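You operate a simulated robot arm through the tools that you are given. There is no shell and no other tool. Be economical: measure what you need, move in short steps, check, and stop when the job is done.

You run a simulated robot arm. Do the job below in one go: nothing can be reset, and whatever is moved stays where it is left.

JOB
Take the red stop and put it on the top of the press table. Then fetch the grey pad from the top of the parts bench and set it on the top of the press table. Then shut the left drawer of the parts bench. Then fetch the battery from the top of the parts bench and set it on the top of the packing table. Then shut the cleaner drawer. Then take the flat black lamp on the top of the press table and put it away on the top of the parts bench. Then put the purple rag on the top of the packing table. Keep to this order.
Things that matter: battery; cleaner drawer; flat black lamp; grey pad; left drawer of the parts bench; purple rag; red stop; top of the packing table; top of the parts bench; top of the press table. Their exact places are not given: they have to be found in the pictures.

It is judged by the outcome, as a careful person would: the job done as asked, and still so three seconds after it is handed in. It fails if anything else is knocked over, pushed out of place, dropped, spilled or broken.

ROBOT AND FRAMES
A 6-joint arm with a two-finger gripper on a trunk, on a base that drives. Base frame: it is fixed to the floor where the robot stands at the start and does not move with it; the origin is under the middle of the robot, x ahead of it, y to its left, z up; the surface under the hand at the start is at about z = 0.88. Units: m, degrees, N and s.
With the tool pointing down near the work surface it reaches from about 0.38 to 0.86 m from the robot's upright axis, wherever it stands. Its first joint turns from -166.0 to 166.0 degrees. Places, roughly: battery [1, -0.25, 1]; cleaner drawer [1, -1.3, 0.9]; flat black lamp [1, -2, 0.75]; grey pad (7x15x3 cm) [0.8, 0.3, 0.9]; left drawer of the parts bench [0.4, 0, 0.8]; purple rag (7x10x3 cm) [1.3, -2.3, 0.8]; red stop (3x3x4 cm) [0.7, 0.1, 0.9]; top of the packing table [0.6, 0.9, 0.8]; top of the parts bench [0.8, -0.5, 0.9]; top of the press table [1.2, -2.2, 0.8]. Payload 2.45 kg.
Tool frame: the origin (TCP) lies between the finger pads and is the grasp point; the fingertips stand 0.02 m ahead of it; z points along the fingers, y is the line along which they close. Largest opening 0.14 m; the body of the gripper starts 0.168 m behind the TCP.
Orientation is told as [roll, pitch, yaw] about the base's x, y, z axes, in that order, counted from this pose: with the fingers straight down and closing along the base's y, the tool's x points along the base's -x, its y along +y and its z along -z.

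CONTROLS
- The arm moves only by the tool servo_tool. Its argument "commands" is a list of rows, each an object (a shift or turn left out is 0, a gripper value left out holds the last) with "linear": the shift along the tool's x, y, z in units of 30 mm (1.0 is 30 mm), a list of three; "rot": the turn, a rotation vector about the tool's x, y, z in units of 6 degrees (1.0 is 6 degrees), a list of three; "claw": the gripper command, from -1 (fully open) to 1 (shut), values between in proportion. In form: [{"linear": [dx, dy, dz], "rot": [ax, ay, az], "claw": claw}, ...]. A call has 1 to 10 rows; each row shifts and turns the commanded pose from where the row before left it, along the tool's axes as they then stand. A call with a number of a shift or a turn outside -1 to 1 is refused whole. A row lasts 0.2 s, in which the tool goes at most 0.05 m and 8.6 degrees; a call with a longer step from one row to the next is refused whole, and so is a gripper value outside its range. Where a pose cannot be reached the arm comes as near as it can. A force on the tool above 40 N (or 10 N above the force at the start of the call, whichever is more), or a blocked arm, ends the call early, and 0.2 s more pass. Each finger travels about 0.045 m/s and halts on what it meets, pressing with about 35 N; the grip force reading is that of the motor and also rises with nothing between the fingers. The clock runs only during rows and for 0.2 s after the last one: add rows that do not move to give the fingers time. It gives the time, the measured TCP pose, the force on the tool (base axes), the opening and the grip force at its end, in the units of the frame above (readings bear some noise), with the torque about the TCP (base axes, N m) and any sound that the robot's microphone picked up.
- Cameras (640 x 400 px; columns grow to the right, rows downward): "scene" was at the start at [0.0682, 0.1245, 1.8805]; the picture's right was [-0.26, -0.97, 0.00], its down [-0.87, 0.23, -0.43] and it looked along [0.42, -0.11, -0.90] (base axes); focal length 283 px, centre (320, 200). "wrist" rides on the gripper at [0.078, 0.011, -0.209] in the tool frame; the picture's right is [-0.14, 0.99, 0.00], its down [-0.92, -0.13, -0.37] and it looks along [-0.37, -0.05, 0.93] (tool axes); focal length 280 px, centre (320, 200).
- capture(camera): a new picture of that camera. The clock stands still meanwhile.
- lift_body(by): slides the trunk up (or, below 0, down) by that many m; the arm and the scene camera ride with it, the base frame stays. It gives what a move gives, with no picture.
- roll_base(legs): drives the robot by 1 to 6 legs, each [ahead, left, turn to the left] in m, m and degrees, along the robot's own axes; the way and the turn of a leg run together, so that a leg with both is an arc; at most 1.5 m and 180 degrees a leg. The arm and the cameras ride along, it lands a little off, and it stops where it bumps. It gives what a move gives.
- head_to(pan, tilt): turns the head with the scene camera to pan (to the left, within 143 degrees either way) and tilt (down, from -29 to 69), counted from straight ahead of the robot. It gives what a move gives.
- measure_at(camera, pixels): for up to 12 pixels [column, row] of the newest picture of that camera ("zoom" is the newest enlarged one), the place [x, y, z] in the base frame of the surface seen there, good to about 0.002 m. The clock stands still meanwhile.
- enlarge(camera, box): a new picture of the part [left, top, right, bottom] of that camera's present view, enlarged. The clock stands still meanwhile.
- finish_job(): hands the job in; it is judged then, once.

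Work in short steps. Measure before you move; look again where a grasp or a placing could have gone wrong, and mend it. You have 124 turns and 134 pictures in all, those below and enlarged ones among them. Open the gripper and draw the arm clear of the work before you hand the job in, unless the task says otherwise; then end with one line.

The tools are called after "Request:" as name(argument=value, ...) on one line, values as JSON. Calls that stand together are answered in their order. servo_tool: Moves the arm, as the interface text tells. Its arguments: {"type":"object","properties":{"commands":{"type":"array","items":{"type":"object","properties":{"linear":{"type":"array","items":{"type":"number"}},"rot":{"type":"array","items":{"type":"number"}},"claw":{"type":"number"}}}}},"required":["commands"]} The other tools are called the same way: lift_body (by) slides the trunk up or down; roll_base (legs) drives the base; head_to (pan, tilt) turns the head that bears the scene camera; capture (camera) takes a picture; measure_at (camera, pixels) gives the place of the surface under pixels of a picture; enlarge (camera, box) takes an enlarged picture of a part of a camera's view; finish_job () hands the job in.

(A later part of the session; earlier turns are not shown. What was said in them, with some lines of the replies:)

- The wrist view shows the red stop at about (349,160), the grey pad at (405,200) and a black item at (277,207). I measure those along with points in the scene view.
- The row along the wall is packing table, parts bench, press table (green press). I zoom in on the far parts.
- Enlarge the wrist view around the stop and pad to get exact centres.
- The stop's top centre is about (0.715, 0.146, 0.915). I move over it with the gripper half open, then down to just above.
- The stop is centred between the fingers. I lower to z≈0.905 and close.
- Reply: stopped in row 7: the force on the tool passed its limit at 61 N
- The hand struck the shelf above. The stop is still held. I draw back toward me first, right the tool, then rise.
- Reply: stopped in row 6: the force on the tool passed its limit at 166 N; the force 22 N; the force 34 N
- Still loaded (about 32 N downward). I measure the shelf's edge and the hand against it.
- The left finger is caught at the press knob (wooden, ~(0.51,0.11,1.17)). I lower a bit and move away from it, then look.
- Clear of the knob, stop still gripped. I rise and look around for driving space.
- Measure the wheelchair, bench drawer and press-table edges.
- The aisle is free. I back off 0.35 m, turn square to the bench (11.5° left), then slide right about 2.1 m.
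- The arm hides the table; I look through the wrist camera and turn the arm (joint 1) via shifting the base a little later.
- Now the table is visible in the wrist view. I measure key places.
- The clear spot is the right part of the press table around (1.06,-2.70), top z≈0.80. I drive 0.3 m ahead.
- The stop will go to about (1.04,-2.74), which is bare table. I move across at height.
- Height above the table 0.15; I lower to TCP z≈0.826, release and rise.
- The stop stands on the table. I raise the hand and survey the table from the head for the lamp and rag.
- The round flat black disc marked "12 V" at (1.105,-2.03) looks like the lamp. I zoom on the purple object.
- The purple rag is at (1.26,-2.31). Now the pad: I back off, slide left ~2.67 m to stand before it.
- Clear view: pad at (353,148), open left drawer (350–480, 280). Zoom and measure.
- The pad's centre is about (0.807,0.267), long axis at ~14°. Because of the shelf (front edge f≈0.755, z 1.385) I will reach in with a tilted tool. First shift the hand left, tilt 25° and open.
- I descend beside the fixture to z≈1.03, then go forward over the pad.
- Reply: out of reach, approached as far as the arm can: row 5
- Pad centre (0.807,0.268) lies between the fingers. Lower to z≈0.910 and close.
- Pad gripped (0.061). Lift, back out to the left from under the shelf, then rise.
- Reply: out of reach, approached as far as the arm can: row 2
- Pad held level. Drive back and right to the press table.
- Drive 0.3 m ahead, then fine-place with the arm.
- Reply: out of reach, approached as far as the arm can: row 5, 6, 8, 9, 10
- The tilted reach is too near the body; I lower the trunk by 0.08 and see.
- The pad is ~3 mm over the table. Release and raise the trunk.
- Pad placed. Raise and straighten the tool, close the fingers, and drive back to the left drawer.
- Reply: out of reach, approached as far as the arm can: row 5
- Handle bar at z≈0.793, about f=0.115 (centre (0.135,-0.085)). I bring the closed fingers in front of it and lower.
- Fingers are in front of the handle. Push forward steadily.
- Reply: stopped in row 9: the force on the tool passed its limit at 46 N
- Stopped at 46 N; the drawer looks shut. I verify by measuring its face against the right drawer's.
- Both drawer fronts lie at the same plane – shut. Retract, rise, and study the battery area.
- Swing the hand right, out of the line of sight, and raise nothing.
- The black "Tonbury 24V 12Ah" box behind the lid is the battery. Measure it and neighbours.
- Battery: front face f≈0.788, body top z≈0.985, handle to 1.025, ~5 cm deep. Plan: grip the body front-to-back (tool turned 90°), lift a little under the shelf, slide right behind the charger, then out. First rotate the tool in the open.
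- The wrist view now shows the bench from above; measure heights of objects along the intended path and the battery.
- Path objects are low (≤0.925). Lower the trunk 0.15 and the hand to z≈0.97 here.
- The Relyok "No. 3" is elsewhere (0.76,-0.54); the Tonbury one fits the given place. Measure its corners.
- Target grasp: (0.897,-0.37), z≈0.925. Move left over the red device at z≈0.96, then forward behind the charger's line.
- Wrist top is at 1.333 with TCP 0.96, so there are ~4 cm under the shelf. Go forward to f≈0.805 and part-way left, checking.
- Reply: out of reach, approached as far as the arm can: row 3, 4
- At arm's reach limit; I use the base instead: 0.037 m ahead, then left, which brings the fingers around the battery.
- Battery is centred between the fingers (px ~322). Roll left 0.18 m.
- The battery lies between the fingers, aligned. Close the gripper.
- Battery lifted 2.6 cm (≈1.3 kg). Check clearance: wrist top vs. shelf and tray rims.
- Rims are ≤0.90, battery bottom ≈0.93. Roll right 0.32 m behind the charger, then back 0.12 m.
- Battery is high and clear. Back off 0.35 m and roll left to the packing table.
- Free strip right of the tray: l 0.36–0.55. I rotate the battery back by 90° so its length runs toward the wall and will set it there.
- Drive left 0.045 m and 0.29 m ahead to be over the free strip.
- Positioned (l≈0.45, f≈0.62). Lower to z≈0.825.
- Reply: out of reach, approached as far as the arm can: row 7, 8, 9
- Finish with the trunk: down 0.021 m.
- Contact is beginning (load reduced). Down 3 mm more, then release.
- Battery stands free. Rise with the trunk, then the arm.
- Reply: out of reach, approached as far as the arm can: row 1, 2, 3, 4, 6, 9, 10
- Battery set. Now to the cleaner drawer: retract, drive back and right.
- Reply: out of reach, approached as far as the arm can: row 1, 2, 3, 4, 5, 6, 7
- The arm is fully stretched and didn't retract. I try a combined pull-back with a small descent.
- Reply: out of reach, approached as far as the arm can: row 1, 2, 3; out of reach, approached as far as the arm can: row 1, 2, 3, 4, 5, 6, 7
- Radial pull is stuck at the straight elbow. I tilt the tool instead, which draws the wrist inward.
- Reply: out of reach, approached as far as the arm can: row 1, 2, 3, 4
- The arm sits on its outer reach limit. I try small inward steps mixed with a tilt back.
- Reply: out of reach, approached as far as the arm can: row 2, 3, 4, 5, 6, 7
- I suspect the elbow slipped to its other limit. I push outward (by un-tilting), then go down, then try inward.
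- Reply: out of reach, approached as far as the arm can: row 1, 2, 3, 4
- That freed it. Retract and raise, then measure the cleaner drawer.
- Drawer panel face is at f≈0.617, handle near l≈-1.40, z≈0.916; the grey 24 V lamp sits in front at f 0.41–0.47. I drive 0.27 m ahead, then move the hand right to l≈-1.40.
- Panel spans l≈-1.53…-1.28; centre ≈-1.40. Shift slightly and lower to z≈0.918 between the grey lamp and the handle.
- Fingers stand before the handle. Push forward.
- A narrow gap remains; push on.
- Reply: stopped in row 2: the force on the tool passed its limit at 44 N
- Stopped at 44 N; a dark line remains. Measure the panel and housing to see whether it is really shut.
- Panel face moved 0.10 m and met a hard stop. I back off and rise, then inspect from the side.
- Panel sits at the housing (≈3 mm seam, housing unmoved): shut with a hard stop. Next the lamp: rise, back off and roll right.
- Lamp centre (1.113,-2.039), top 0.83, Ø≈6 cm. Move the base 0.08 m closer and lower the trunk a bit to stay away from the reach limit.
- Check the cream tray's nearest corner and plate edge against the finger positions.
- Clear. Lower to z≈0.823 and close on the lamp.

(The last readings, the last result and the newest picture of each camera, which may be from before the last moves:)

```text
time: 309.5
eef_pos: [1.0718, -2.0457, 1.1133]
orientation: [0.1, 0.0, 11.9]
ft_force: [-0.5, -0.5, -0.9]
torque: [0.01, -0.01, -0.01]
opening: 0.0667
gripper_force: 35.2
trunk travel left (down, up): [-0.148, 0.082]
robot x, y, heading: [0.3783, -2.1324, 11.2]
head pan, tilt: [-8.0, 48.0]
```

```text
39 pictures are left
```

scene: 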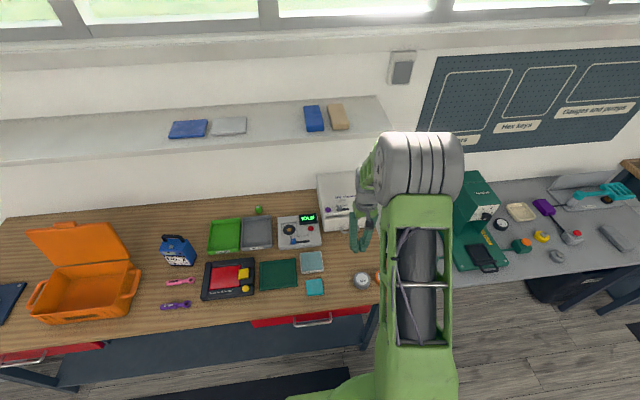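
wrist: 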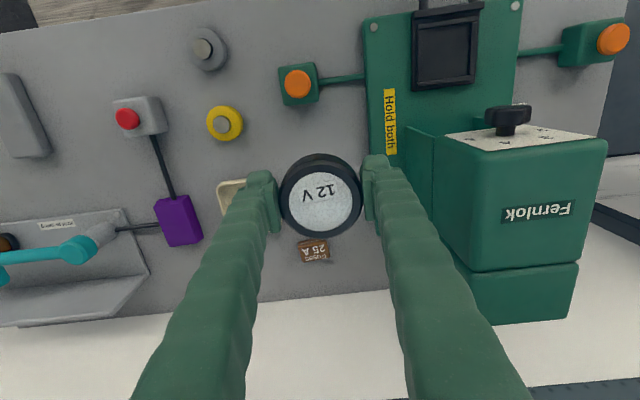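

Lamp held. I'll put it on the parts bench in the free area at about (0.827,-1.26). Drive there.

Request:
roll_base(legs=[[-0.25, 0, 0.2], [0, 0.818, 0], [0.16, 0, 0]])

Request:
capture(camera="wrist")

```text
time: 319.4
eef_pos: [0.834, -1.2691, 1.1105]
orientation: [0.0, 0.1, 11.3]
ft_force: [1.0, 0.2, -1.3]
torque: [-0.01, 0.02, 0.0]
opening: 0.0667
gripper_force: 35.4
trunk travel left (down, up): [-0.148, 0.082]
robot x, y, heading: [0.1392, -1.3512, 10.9]
head pan, tilt: [-8.0, 48.0]
```

```text
38 pictures are left
```

wrist: 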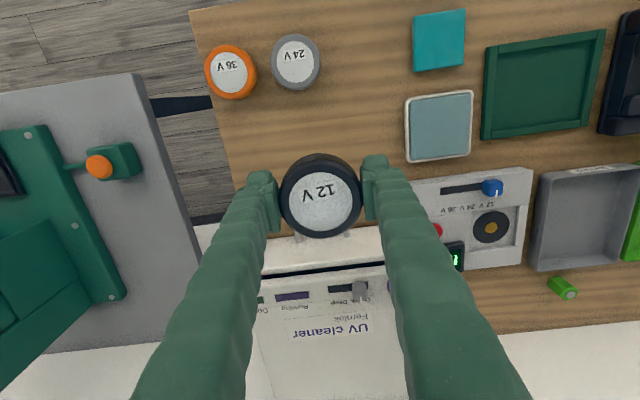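

Over the spot (f≈0.56). Lower to z≈0.906 and release.

Request:
servo_tool(commands=[{"linear": [0.2, 0, 1]}, {"linear": [0, 0, 1]}, {"linear": [0, 0, 1]}, {"linear": [0, 0, 1]}, {"linear": [0, 0, 1]}, {"linear": [0, 0, 1]}, {"linear": [0, 0, 0.5]}, {"linear": [0, 0, 0.3]}, {}])

Request:
servo_tool(commands=[{"claw": -0.25}, {"claw": -0.25}, {"claw": -0.25}, {"linear": [0, 0, -0.7]}, {"linear": [0, 0, -1]}, {"linear": [0, 0, -1]}, {"linear": [0, 0, -1]}, {"linear": [0, 0, -1]}, {"linear": [0, 0, -1]}, {"linear": [0, 0, -1]}])

Request:
capture(camera="wrist")

```text
time: 321.4
eef_pos: [0.8267, -1.2677, 0.907]
orientation: [0.2, 0.0, 11.2]
ft_force: [-0.7, 0.6, -0.8]
torque: [0.0, 0.03, 0.0]
opening: 0.0667
gripper_force: 35.3
trunk travel left (down, up): [-0.148, 0.082]
robot x, y, heading: [0.1398, -1.3458, 10.8]
head pan, tilt: [-8.0, 48.0]
```

```text
time: 323.6
eef_pos: [0.8265, -1.2701, 1.1095]
orientation: [0.1, 0.0, 11.3]
ft_force: [0.7, 0.4, -0.5]
torque: [0.0, 0.0, 0.01]
opening: 0.0875
gripper_force: 0.1
trunk travel left (down, up): [-0.148, 0.082]
robot x, y, heading: [0.1399, -1.3446, 10.9]
head pan, tilt: [-8.0, 48.0]
```

```text
37 pictures are left
```

wrist: 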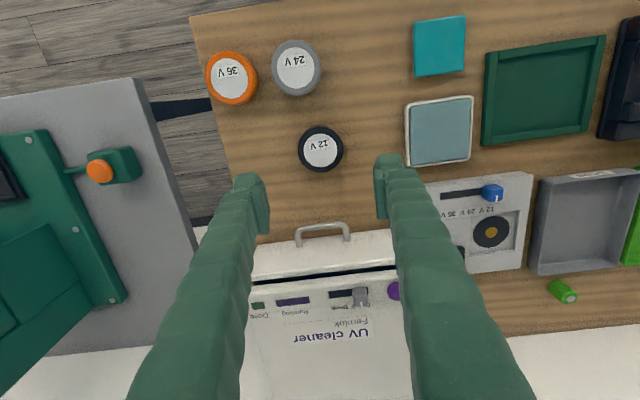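

Lamp placed. Now the rag: drive to the press table in front of it.

Request:
roll_base(legs=[[-0.2, 0, 0.5], [0, -1.1, 0], [0.26, 0, 0]])

Request:
capture(camera="wrist")

```text
time: 336.3
eef_pos: [1.1059, -2.3203, 1.1063]
orientation: [0.1, 0.2, 12.6]
ft_force: [0.1, 0.1, 0.1]
torque: [-0.05, 0.09, 0.01]
opening: 0.0874
gripper_force: 0.1
trunk travel left (down, up): [-0.148, 0.082]
robot x, y, heading: [0.422, -2.4139, 12.0]
head pan, tilt: [-8.0, 48.0]
```

```text
36 pictures are left
```

wrist: 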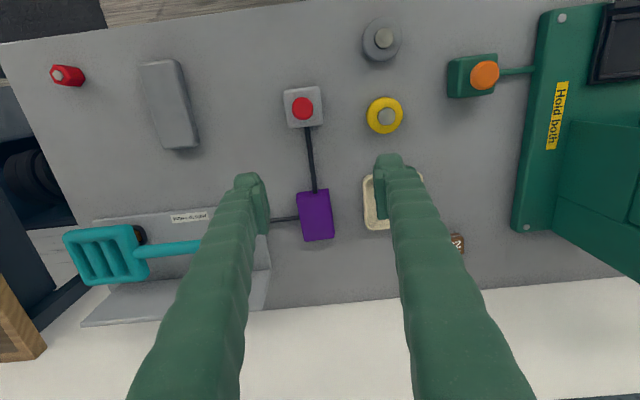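

Request:
enlarge(camera="wrist", box=[230, 80, 430, 260])

Request:
measure_at(camera="wrist", pixels=[[299, 195], [327, 192], [305, 238], [331, 235], [315, 212], [303, 110], [302, 122], [314, 170], [364, 178], [365, 225], [290, 218]])

```text
2.22 times, centred on (330, 170) of wrist
```

zoom: 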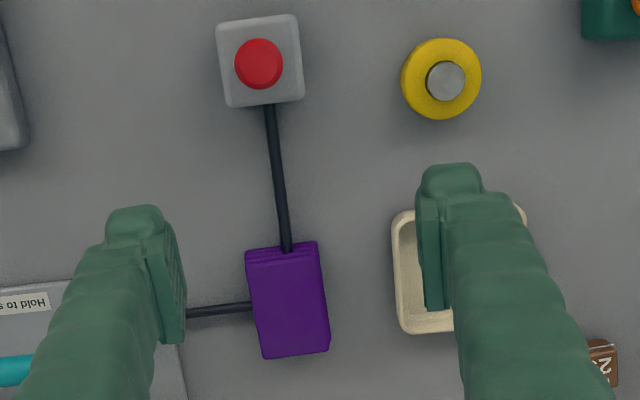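

```text
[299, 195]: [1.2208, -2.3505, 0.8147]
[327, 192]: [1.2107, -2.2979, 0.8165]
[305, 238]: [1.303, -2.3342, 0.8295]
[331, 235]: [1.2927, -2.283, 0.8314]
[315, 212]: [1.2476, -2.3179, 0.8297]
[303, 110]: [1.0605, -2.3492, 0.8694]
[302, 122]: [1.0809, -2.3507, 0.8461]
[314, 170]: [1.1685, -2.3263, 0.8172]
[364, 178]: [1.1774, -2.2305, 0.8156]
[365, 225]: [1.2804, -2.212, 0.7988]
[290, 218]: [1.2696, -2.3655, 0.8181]
```

The rag is aligned with the tool; centre (1.26,-2.316). The side cord enters at f≈0.774, so I grip its front half. Move the base 0.05 m closer and lower the trunk 0.06.

Request:
roll_base(legs=[[0.05, 0, 0]])

Request:
lift_body(by=-0.06)

```text
time: 337.2
eef_pos: [1.1559, -2.3105, 1.107]
orientation: [0.1, 0.1, 12.6]
ft_force: [-0.3, -0.2, -0.7]
torque: [-0.01, 0.03, 0.0]
opening: 0.0876
gripper_force: 0.0
trunk travel left (down, up): [-0.148, 0.082]
robot x, y, heading: [0.4661, -2.4024, 12.5]
head pan, tilt: [-8.0, 48.0]
```

```text
time: 338.2
eef_pos: [1.155, -2.31, 1.0474]
orientation: [0.1, -0.1, 12.6]
ft_force: [0.0, -1.0, -0.2]
torque: [0.0, 0.0, 0.03]
opening: 0.0875
gripper_force: 0.1
trunk travel left (down, up): [-0.088, 0.142]
robot x, y, heading: [0.4686, -2.4038, 12.3]
head pan, tilt: [-8.0, 48.0]
```

Request:
servo_tool(commands=[{"linear": [-0.8, -0.3, 0]}, {"linear": [-0.8, -0.3, 0]}, {"linear": [-0.8, -0.3, 0]}, {"linear": [0, 0, 1]}, {"linear": [0, 0, 1]}, {"linear": [0, 0, 1]}, {"linear": [0, 0, 1]}, {"linear": [0, 0, 0.4]}, {}])

Request:
capture(camera="wrist")

```text
time: 340.2
eef_pos: [1.2327, -2.3203, 0.9153]
orientation: [0.2, 0.1, 12.6]
ft_force: [-0.2, -0.2, -0.1]
torque: [0.01, -0.01, -0.03]
opening: 0.0875
gripper_force: 0.2
trunk travel left (down, up): [-0.088, 0.142]
robot x, y, heading: [0.4678, -2.4012, 12.1]
head pan, tilt: [-8.0, 48.0]
```

```text
34 pictures are left
```

wrist: 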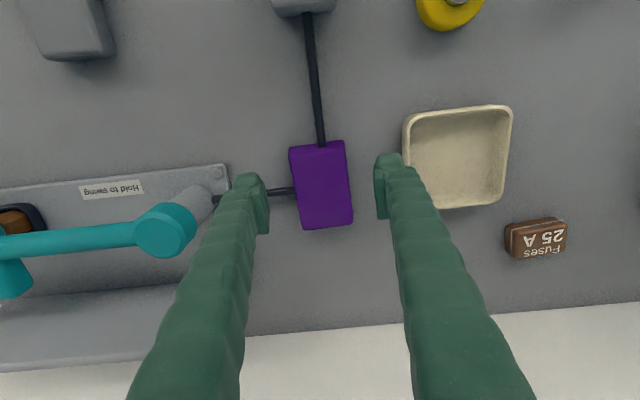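

Request:
measure_at(camera="wrist", pixels=[[280, 188], [280, 191], [280, 195], [292, 152], [343, 146], [302, 224], [350, 220], [402, 150], [225, 180]])

```text
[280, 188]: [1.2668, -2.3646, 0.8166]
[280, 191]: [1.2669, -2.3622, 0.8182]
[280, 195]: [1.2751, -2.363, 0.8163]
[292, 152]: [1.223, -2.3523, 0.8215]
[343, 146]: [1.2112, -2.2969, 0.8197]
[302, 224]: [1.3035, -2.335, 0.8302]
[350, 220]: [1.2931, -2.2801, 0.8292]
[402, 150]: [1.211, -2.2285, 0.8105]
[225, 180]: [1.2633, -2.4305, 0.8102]
```

Cord's front is at f≈0.767; I shift 5 mm toward me, lower to z≈0.824 and close.

Request:
servo_tool(commands=[{"linear": [0.2, 0, 0.5]}, {"linear": [0, 0, 1]}, {"linear": [0, 0, 1]}, {"linear": [0, 0, 0.5]}, {}, {"claw": 1}, {"claw": 1}, {"claw": 1}, {"claw": 1}, {"claw": 1}])

Request:
capture(camera="wrist")

```text
time: 342.4
eef_pos: [1.2256, -2.3214, 0.8254]
orientation: [0.1, 0.1, 12.7]
ft_force: [-0.8, 0.3, -0.9]
torque: [-0.03, 0.02, -0.03]
opening: 0.0637
gripper_force: 35.0
trunk travel left (down, up): [-0.088, 0.142]
robot x, y, heading: [0.4733, -2.4029, 12.0]
head pan, tilt: [-8.0, 48.0]
```

```text
33 pictures are left
```

wrist: 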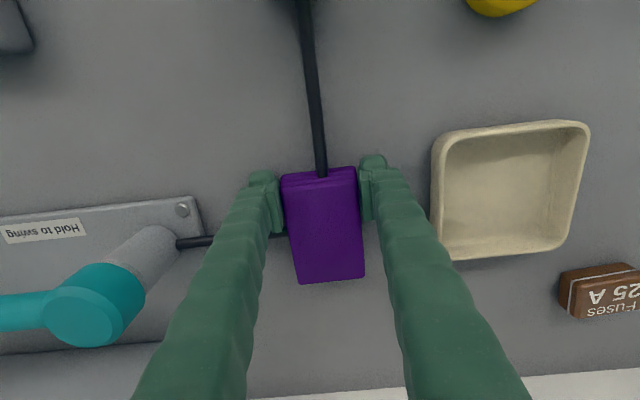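

Gripped at 0.064. Lift slowly by a few cm and see whether the cords stay.

Request:
servo_tool(commands=[{"linear": [0, 0, -0.4]}, {"linear": [0, 0, -0.6]}, {"linear": [0, 0, -0.8]}, {"linear": [0, 0, -1]}, {}])

Request:
capture(camera="wrist")

```text
time: 343.6
eef_pos: [1.2261, -2.3199, 0.9097]
orientation: [0.1, 0.1, 12.5]
ft_force: [0.3, 0.0, -0.7]
torque: [0.03, -0.01, 0.02]
opening: 0.0634
gripper_force: 35.2
trunk travel left (down, up): [-0.088, 0.142]
robot x, y, heading: [0.4648, -2.4049, 12.2]
head pan, tilt: [-8.0, 48.0]
```

```text
32 pictures are left
```

wrist: 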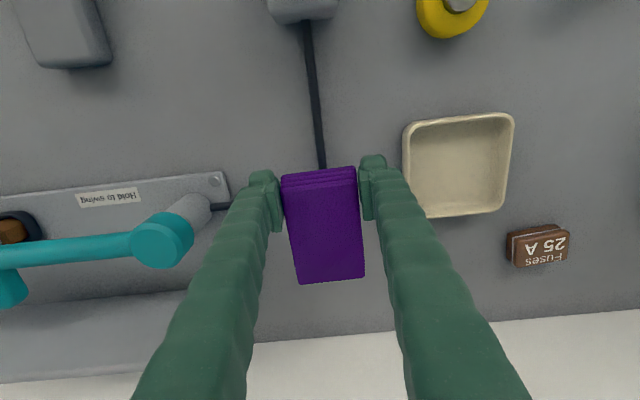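

The rag came away cleanly. Rise, retract, then drive to the packing table.

Request:
servo_tool(commands=[{"linear": [0, 0, -1]}, {"linear": [0, 0, -1]}, {"linear": [0, 0, -1]}, {"linear": [0.3, 0, -1]}, {"linear": [0.6, 0, -1]}, {"linear": [0.8, 0, -0.8]}, {"linear": [0.8, 0, -0.8]}, {"linear": [0.8, 0, -0.6]}, {"linear": [0.8, 0, -0.5]}])

Request:
lift_body(by=0.06)

Request:
roll_base(legs=[[-0.4, 0, -0.5], [0, 1.45, 0], [0, 1.45, 0]])

Request:
capture(camera="wrist")

```text
time: 345.6
eef_pos: [1.1026, -2.3484, 1.1412]
orientation: [0.1, 0.0, 12.6]
ft_force: [0.4, -0.2, 0.5]
torque: [0.01, -0.03, 0.0]
opening: 0.0635
gripper_force: 35.1
trunk travel left (down, up): [-0.088, 0.142]
robot x, y, heading: [0.4726, -2.4003, 12.2]
head pan, tilt: [-8.0, 48.0]
```

```text
time: 346.6
eef_pos: [1.1055, -2.3475, 1.2]
orientation: [0.1, 0.2, 12.6]
ft_force: [-0.4, -0.1, -0.3]
torque: [-0.03, 0.02, 0.0]
opening: 0.0635
gripper_force: 34.9
trunk travel left (down, up): [-0.148, 0.082]
robot x, y, heading: [0.4709, -2.405, 12.3]
head pan, tilt: [-8.0, 48.0]
```

```text
time: 373.9
eef_pos: [0.1977, 0.3669, 1.2009]
orientation: [0.0, 0.1, 9.3]
ft_force: [0.7, -0.3, -0.4]
torque: [-0.02, 0.0, -0.01]
opening: 0.0634
gripper_force: 35.2
trunk travel left (down, up): [-0.148, 0.082]
robot x, y, heading: [-0.441, 0.3483, 8.5]
head pan, tilt: [-8.0, 48.0]
```

```text
31 pictures are left
```

wrist: 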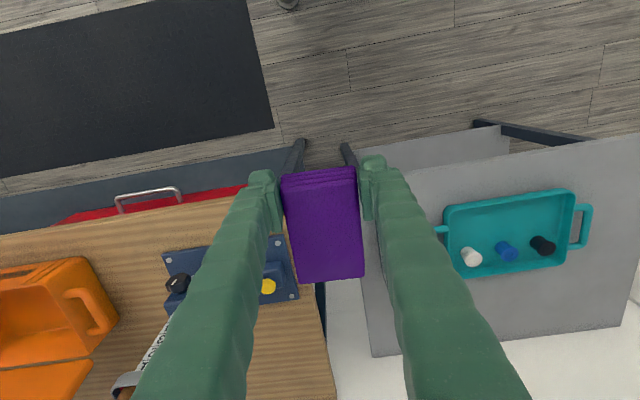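

Turn back square (+3°), roll left 0.65 m to the free left strip of the packing table.

Request:
roll_base(legs=[[0, 0, 3], [0, 0.65, 0]])

Request:
capture(camera="wrist")

```text
time: 380.6
eef_pos: [0.0593, 1.0505, 1.2005]
orientation: [0.1, 0.1, 12.5]
ft_force: [0.1, -0.1, -0.1]
torque: [-0.06, 0.03, 0.0]
opening: 0.0636
gripper_force: 34.8
trunk travel left (down, up): [-0.148, 0.082]
robot x, y, heading: [-0.5732, 0.9967, 11.9]
head pan, tilt: [-8.0, 48.0]
```

```text
30 pictures are left
```

wrist: 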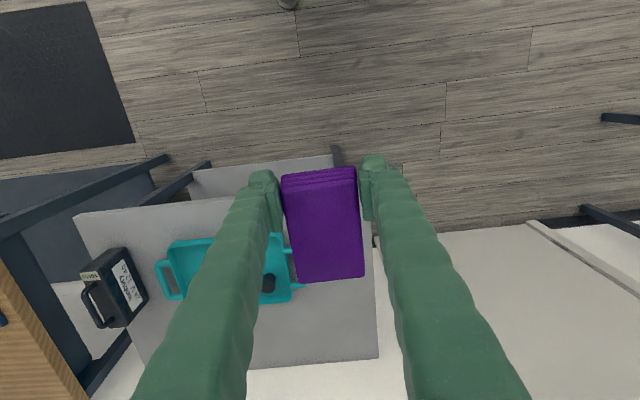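

Request:
roll_base(legs=[[0.33, 0, 0]])

Request:
capture(camera="wrist")

```text
time: 382.8
eef_pos: [0.386, 1.1194, 1.2002]
orientation: [0.1, 0.1, 12.6]
ft_force: [0.0, -0.3, -0.8]
torque: [-0.03, 0.07, 0.03]
opening: 0.0637
gripper_force: 35.0
trunk travel left (down, up): [-0.148, 0.082]
robot x, y, heading: [-0.2512, 1.0637, 11.9]
head pan, tilt: [-8.0, 48.0]
```

```text
29 pictures are left
```

wrist: 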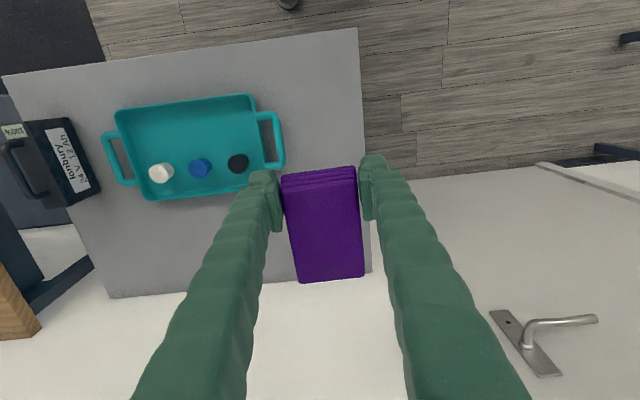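

Request:
measure_at(camera="wrist", pixels=[[356, 40], [358, 100], [368, 260], [282, 140], [282, 165], [275, 115], [320, 130], [300, 150], [250, 100]])

```text
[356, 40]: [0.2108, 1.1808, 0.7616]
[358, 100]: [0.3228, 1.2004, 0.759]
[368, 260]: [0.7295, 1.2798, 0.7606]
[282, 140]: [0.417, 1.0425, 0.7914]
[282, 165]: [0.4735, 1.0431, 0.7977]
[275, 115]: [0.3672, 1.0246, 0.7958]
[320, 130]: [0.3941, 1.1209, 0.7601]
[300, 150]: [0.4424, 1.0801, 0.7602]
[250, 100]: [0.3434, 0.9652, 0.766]
```

Strip: tray handle to l 0.94, edge at 1.113; hand at l 1.02 – good. Lower to z≈0.788.

Request:
servo_tool(commands=[{"linear": [0, 0, 1]}, {"linear": [0, 0, 1]}, {"linear": [0, 0, 1]}, {"linear": [0, 0, 1]}, {"linear": [0, 0, 1]}, {"linear": [0, 0, 1]}, {"linear": [0, 0, 1]}, {"linear": [0, 0, 1]}, {"linear": [0, 0, 1]}, {"linear": [0, 0, 1]}])

Request:
capture(camera="wrist")

```text
time: 385.0
eef_pos: [0.3858, 1.1186, 0.9009]
orientation: [0.1, 0.1, 12.4]
ft_force: [-0.1, -0.6, -1.6]
torque: [0.0, 0.02, -0.01]
opening: 0.0639
gripper_force: 34.3
trunk travel left (down, up): [-0.148, 0.082]
robot x, y, heading: [-0.2517, 1.0635, 11.9]
head pan, tilt: [-8.0, 48.0]
```

```text
28 pictures are left
```

wrist: 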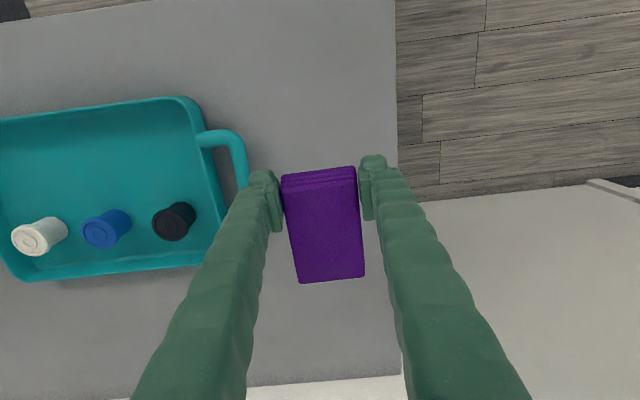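

Request:
servo_tool(commands=[{"linear": [0, 0, 1]}, {"linear": [0, 0, 1]}, {"linear": [0, 0, 1]}, {"linear": [0, 0, 0.5]}, {"linear": [0, 0, 0.25]}, {}])

Request:
capture(camera="wrist")

```text
time: 386.4
eef_pos: [0.3859, 1.1193, 0.787]
orientation: [0.1, 0.1, 12.5]
ft_force: [0.2, -0.1, -0.1]
torque: [0.01, 0.01, -0.03]
opening: 0.0635
gripper_force: 34.8
trunk travel left (down, up): [-0.148, 0.082]
robot x, y, heading: [-0.2519, 1.0661, 12.0]
head pan, tilt: [-8.0, 48.0]
```

```text
27 pictures are left
```

wrist: 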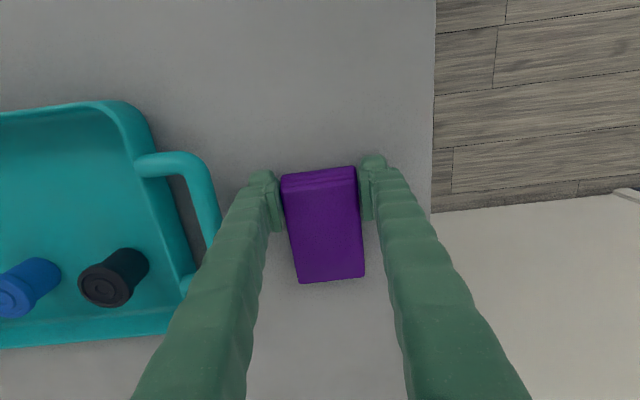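

The rag is at the table. Release gently, then rise.

Request:
servo_tool(commands=[{"claw": -0.17}, {"claw": -0.17}, {"claw": -0.17}, {"linear": [0, 0, -0.7]}, {"linear": [0, 0, -1]}, {"linear": [0, 0, -1]}, {"linear": [0, 0, -1]}, {"linear": [0, 0, -1]}, {"linear": [0, 0, -1]}, {"linear": [0, 0, -1]}])

Request:
servo_tool(commands=[{"linear": [0, 0, -1]}, {"linear": [0, 0, -1]}, {"linear": [0, 0, -1]}, {"linear": [0, 0, -1]}, {"linear": [0, 0, -1]}, {"linear": [0, 0, -1]}])

Request:
capture(camera="wrist")

```text
time: 388.6
eef_pos: [0.3825, 1.1174, 0.9873]
orientation: [0.1, 0.0, 12.5]
ft_force: [0.2, -0.5, 0.1]
torque: [0.02, -0.02, 0.03]
opening: 0.0817
gripper_force: 0.1
trunk travel left (down, up): [-0.148, 0.082]
robot x, y, heading: [-0.2496, 1.0677, 11.9]
head pan, tilt: [-8.0, 48.0]
```

```text
time: 390.0
eef_pos: [0.3852, 1.1211, 1.1689]
orientation: [0.2, 0.2, 12.5]
ft_force: [0.4, -0.4, 0.4]
torque: [-0.02, -0.01, 0.04]
opening: 0.0817
gripper_force: 0.1
trunk travel left (down, up): [-0.148, 0.082]
robot x, y, heading: [-0.2501, 1.0639, 11.9]
head pan, tilt: [-8.0, 48.0]
```

```text
26 pictures are left
```

wrist: 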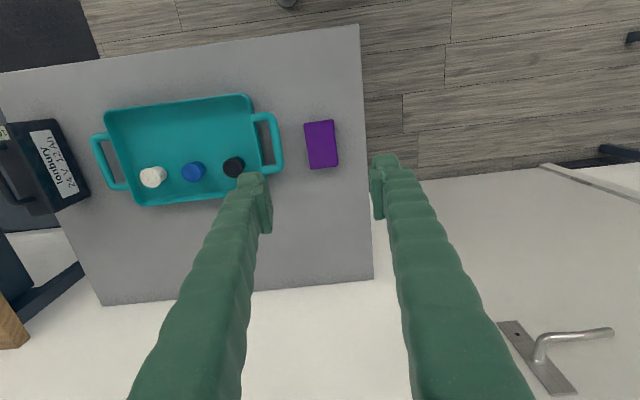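

Rag is placed. Draw back from the table and take a final overview.

Request:
roll_base(legs=[[-0.35, 0, 0]])

Request:
head_to(pan=-45, tilt=40)

Request:
capture(camera="scene")

Request:
enlarge(camera="scene", box=[240, 60, 400, 180])

```text
time: 392.3
eef_pos: [0.0456, 1.0467, 1.1696]
orientation: [0.1, 0.0, 12.4]
ft_force: [-0.4, 1.0, -1.1]
torque: [0.01, -0.04, -0.06]
opening: 0.0821
gripper_force: 0.1
trunk travel left (down, up): [-0.148, 0.082]
robot x, y, heading: [-0.5926, 0.9937, 11.9]
head pan, tilt: [-8.0, 48.0]
```

```text
time: 393.3
eef_pos: [0.047, 1.0483, 1.1689]
orientation: [0.2, 0.1, 12.4]
ft_force: [0.0, 0.1, 0.2]
torque: [0.0, 0.01, -0.01]
opening: 0.082
gripper_force: 0.1
trunk travel left (down, up): [-0.148, 0.082]
robot x, y, heading: [-0.5899, 0.9927, 11.9]
head pan, tilt: [-45.0, 40.0]
```

```text
25 pictures are left
```

scene: 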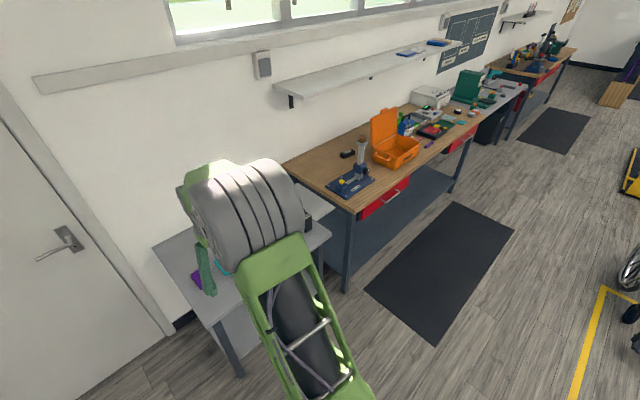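

```text
3.33 times, centred on (320, 120) of scene
```

zoom: 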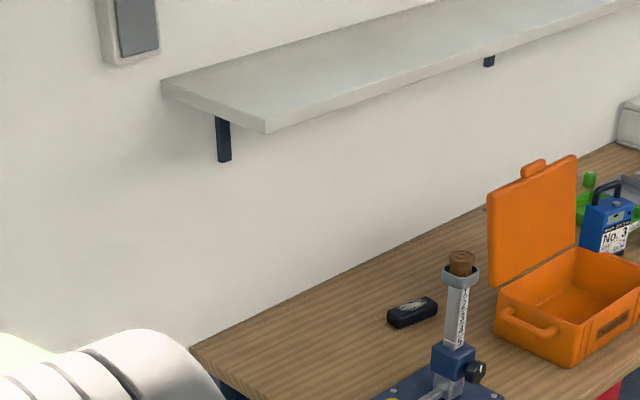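

Everything is in place, drawers are shut, the gripper is open and clear of the work. Handing in.

Request:
finish_job()

```text
The job is handed in.
```

All seven steps were done in the order you gave, and the job is handed in. The cleaner drawer was pushed to a hard stop, with a seam of about 3 mm still visible. Early on the arm bumped the shelf and the wooden lever knob on the parts bench; nothing there looked moved or damaged afterwards.
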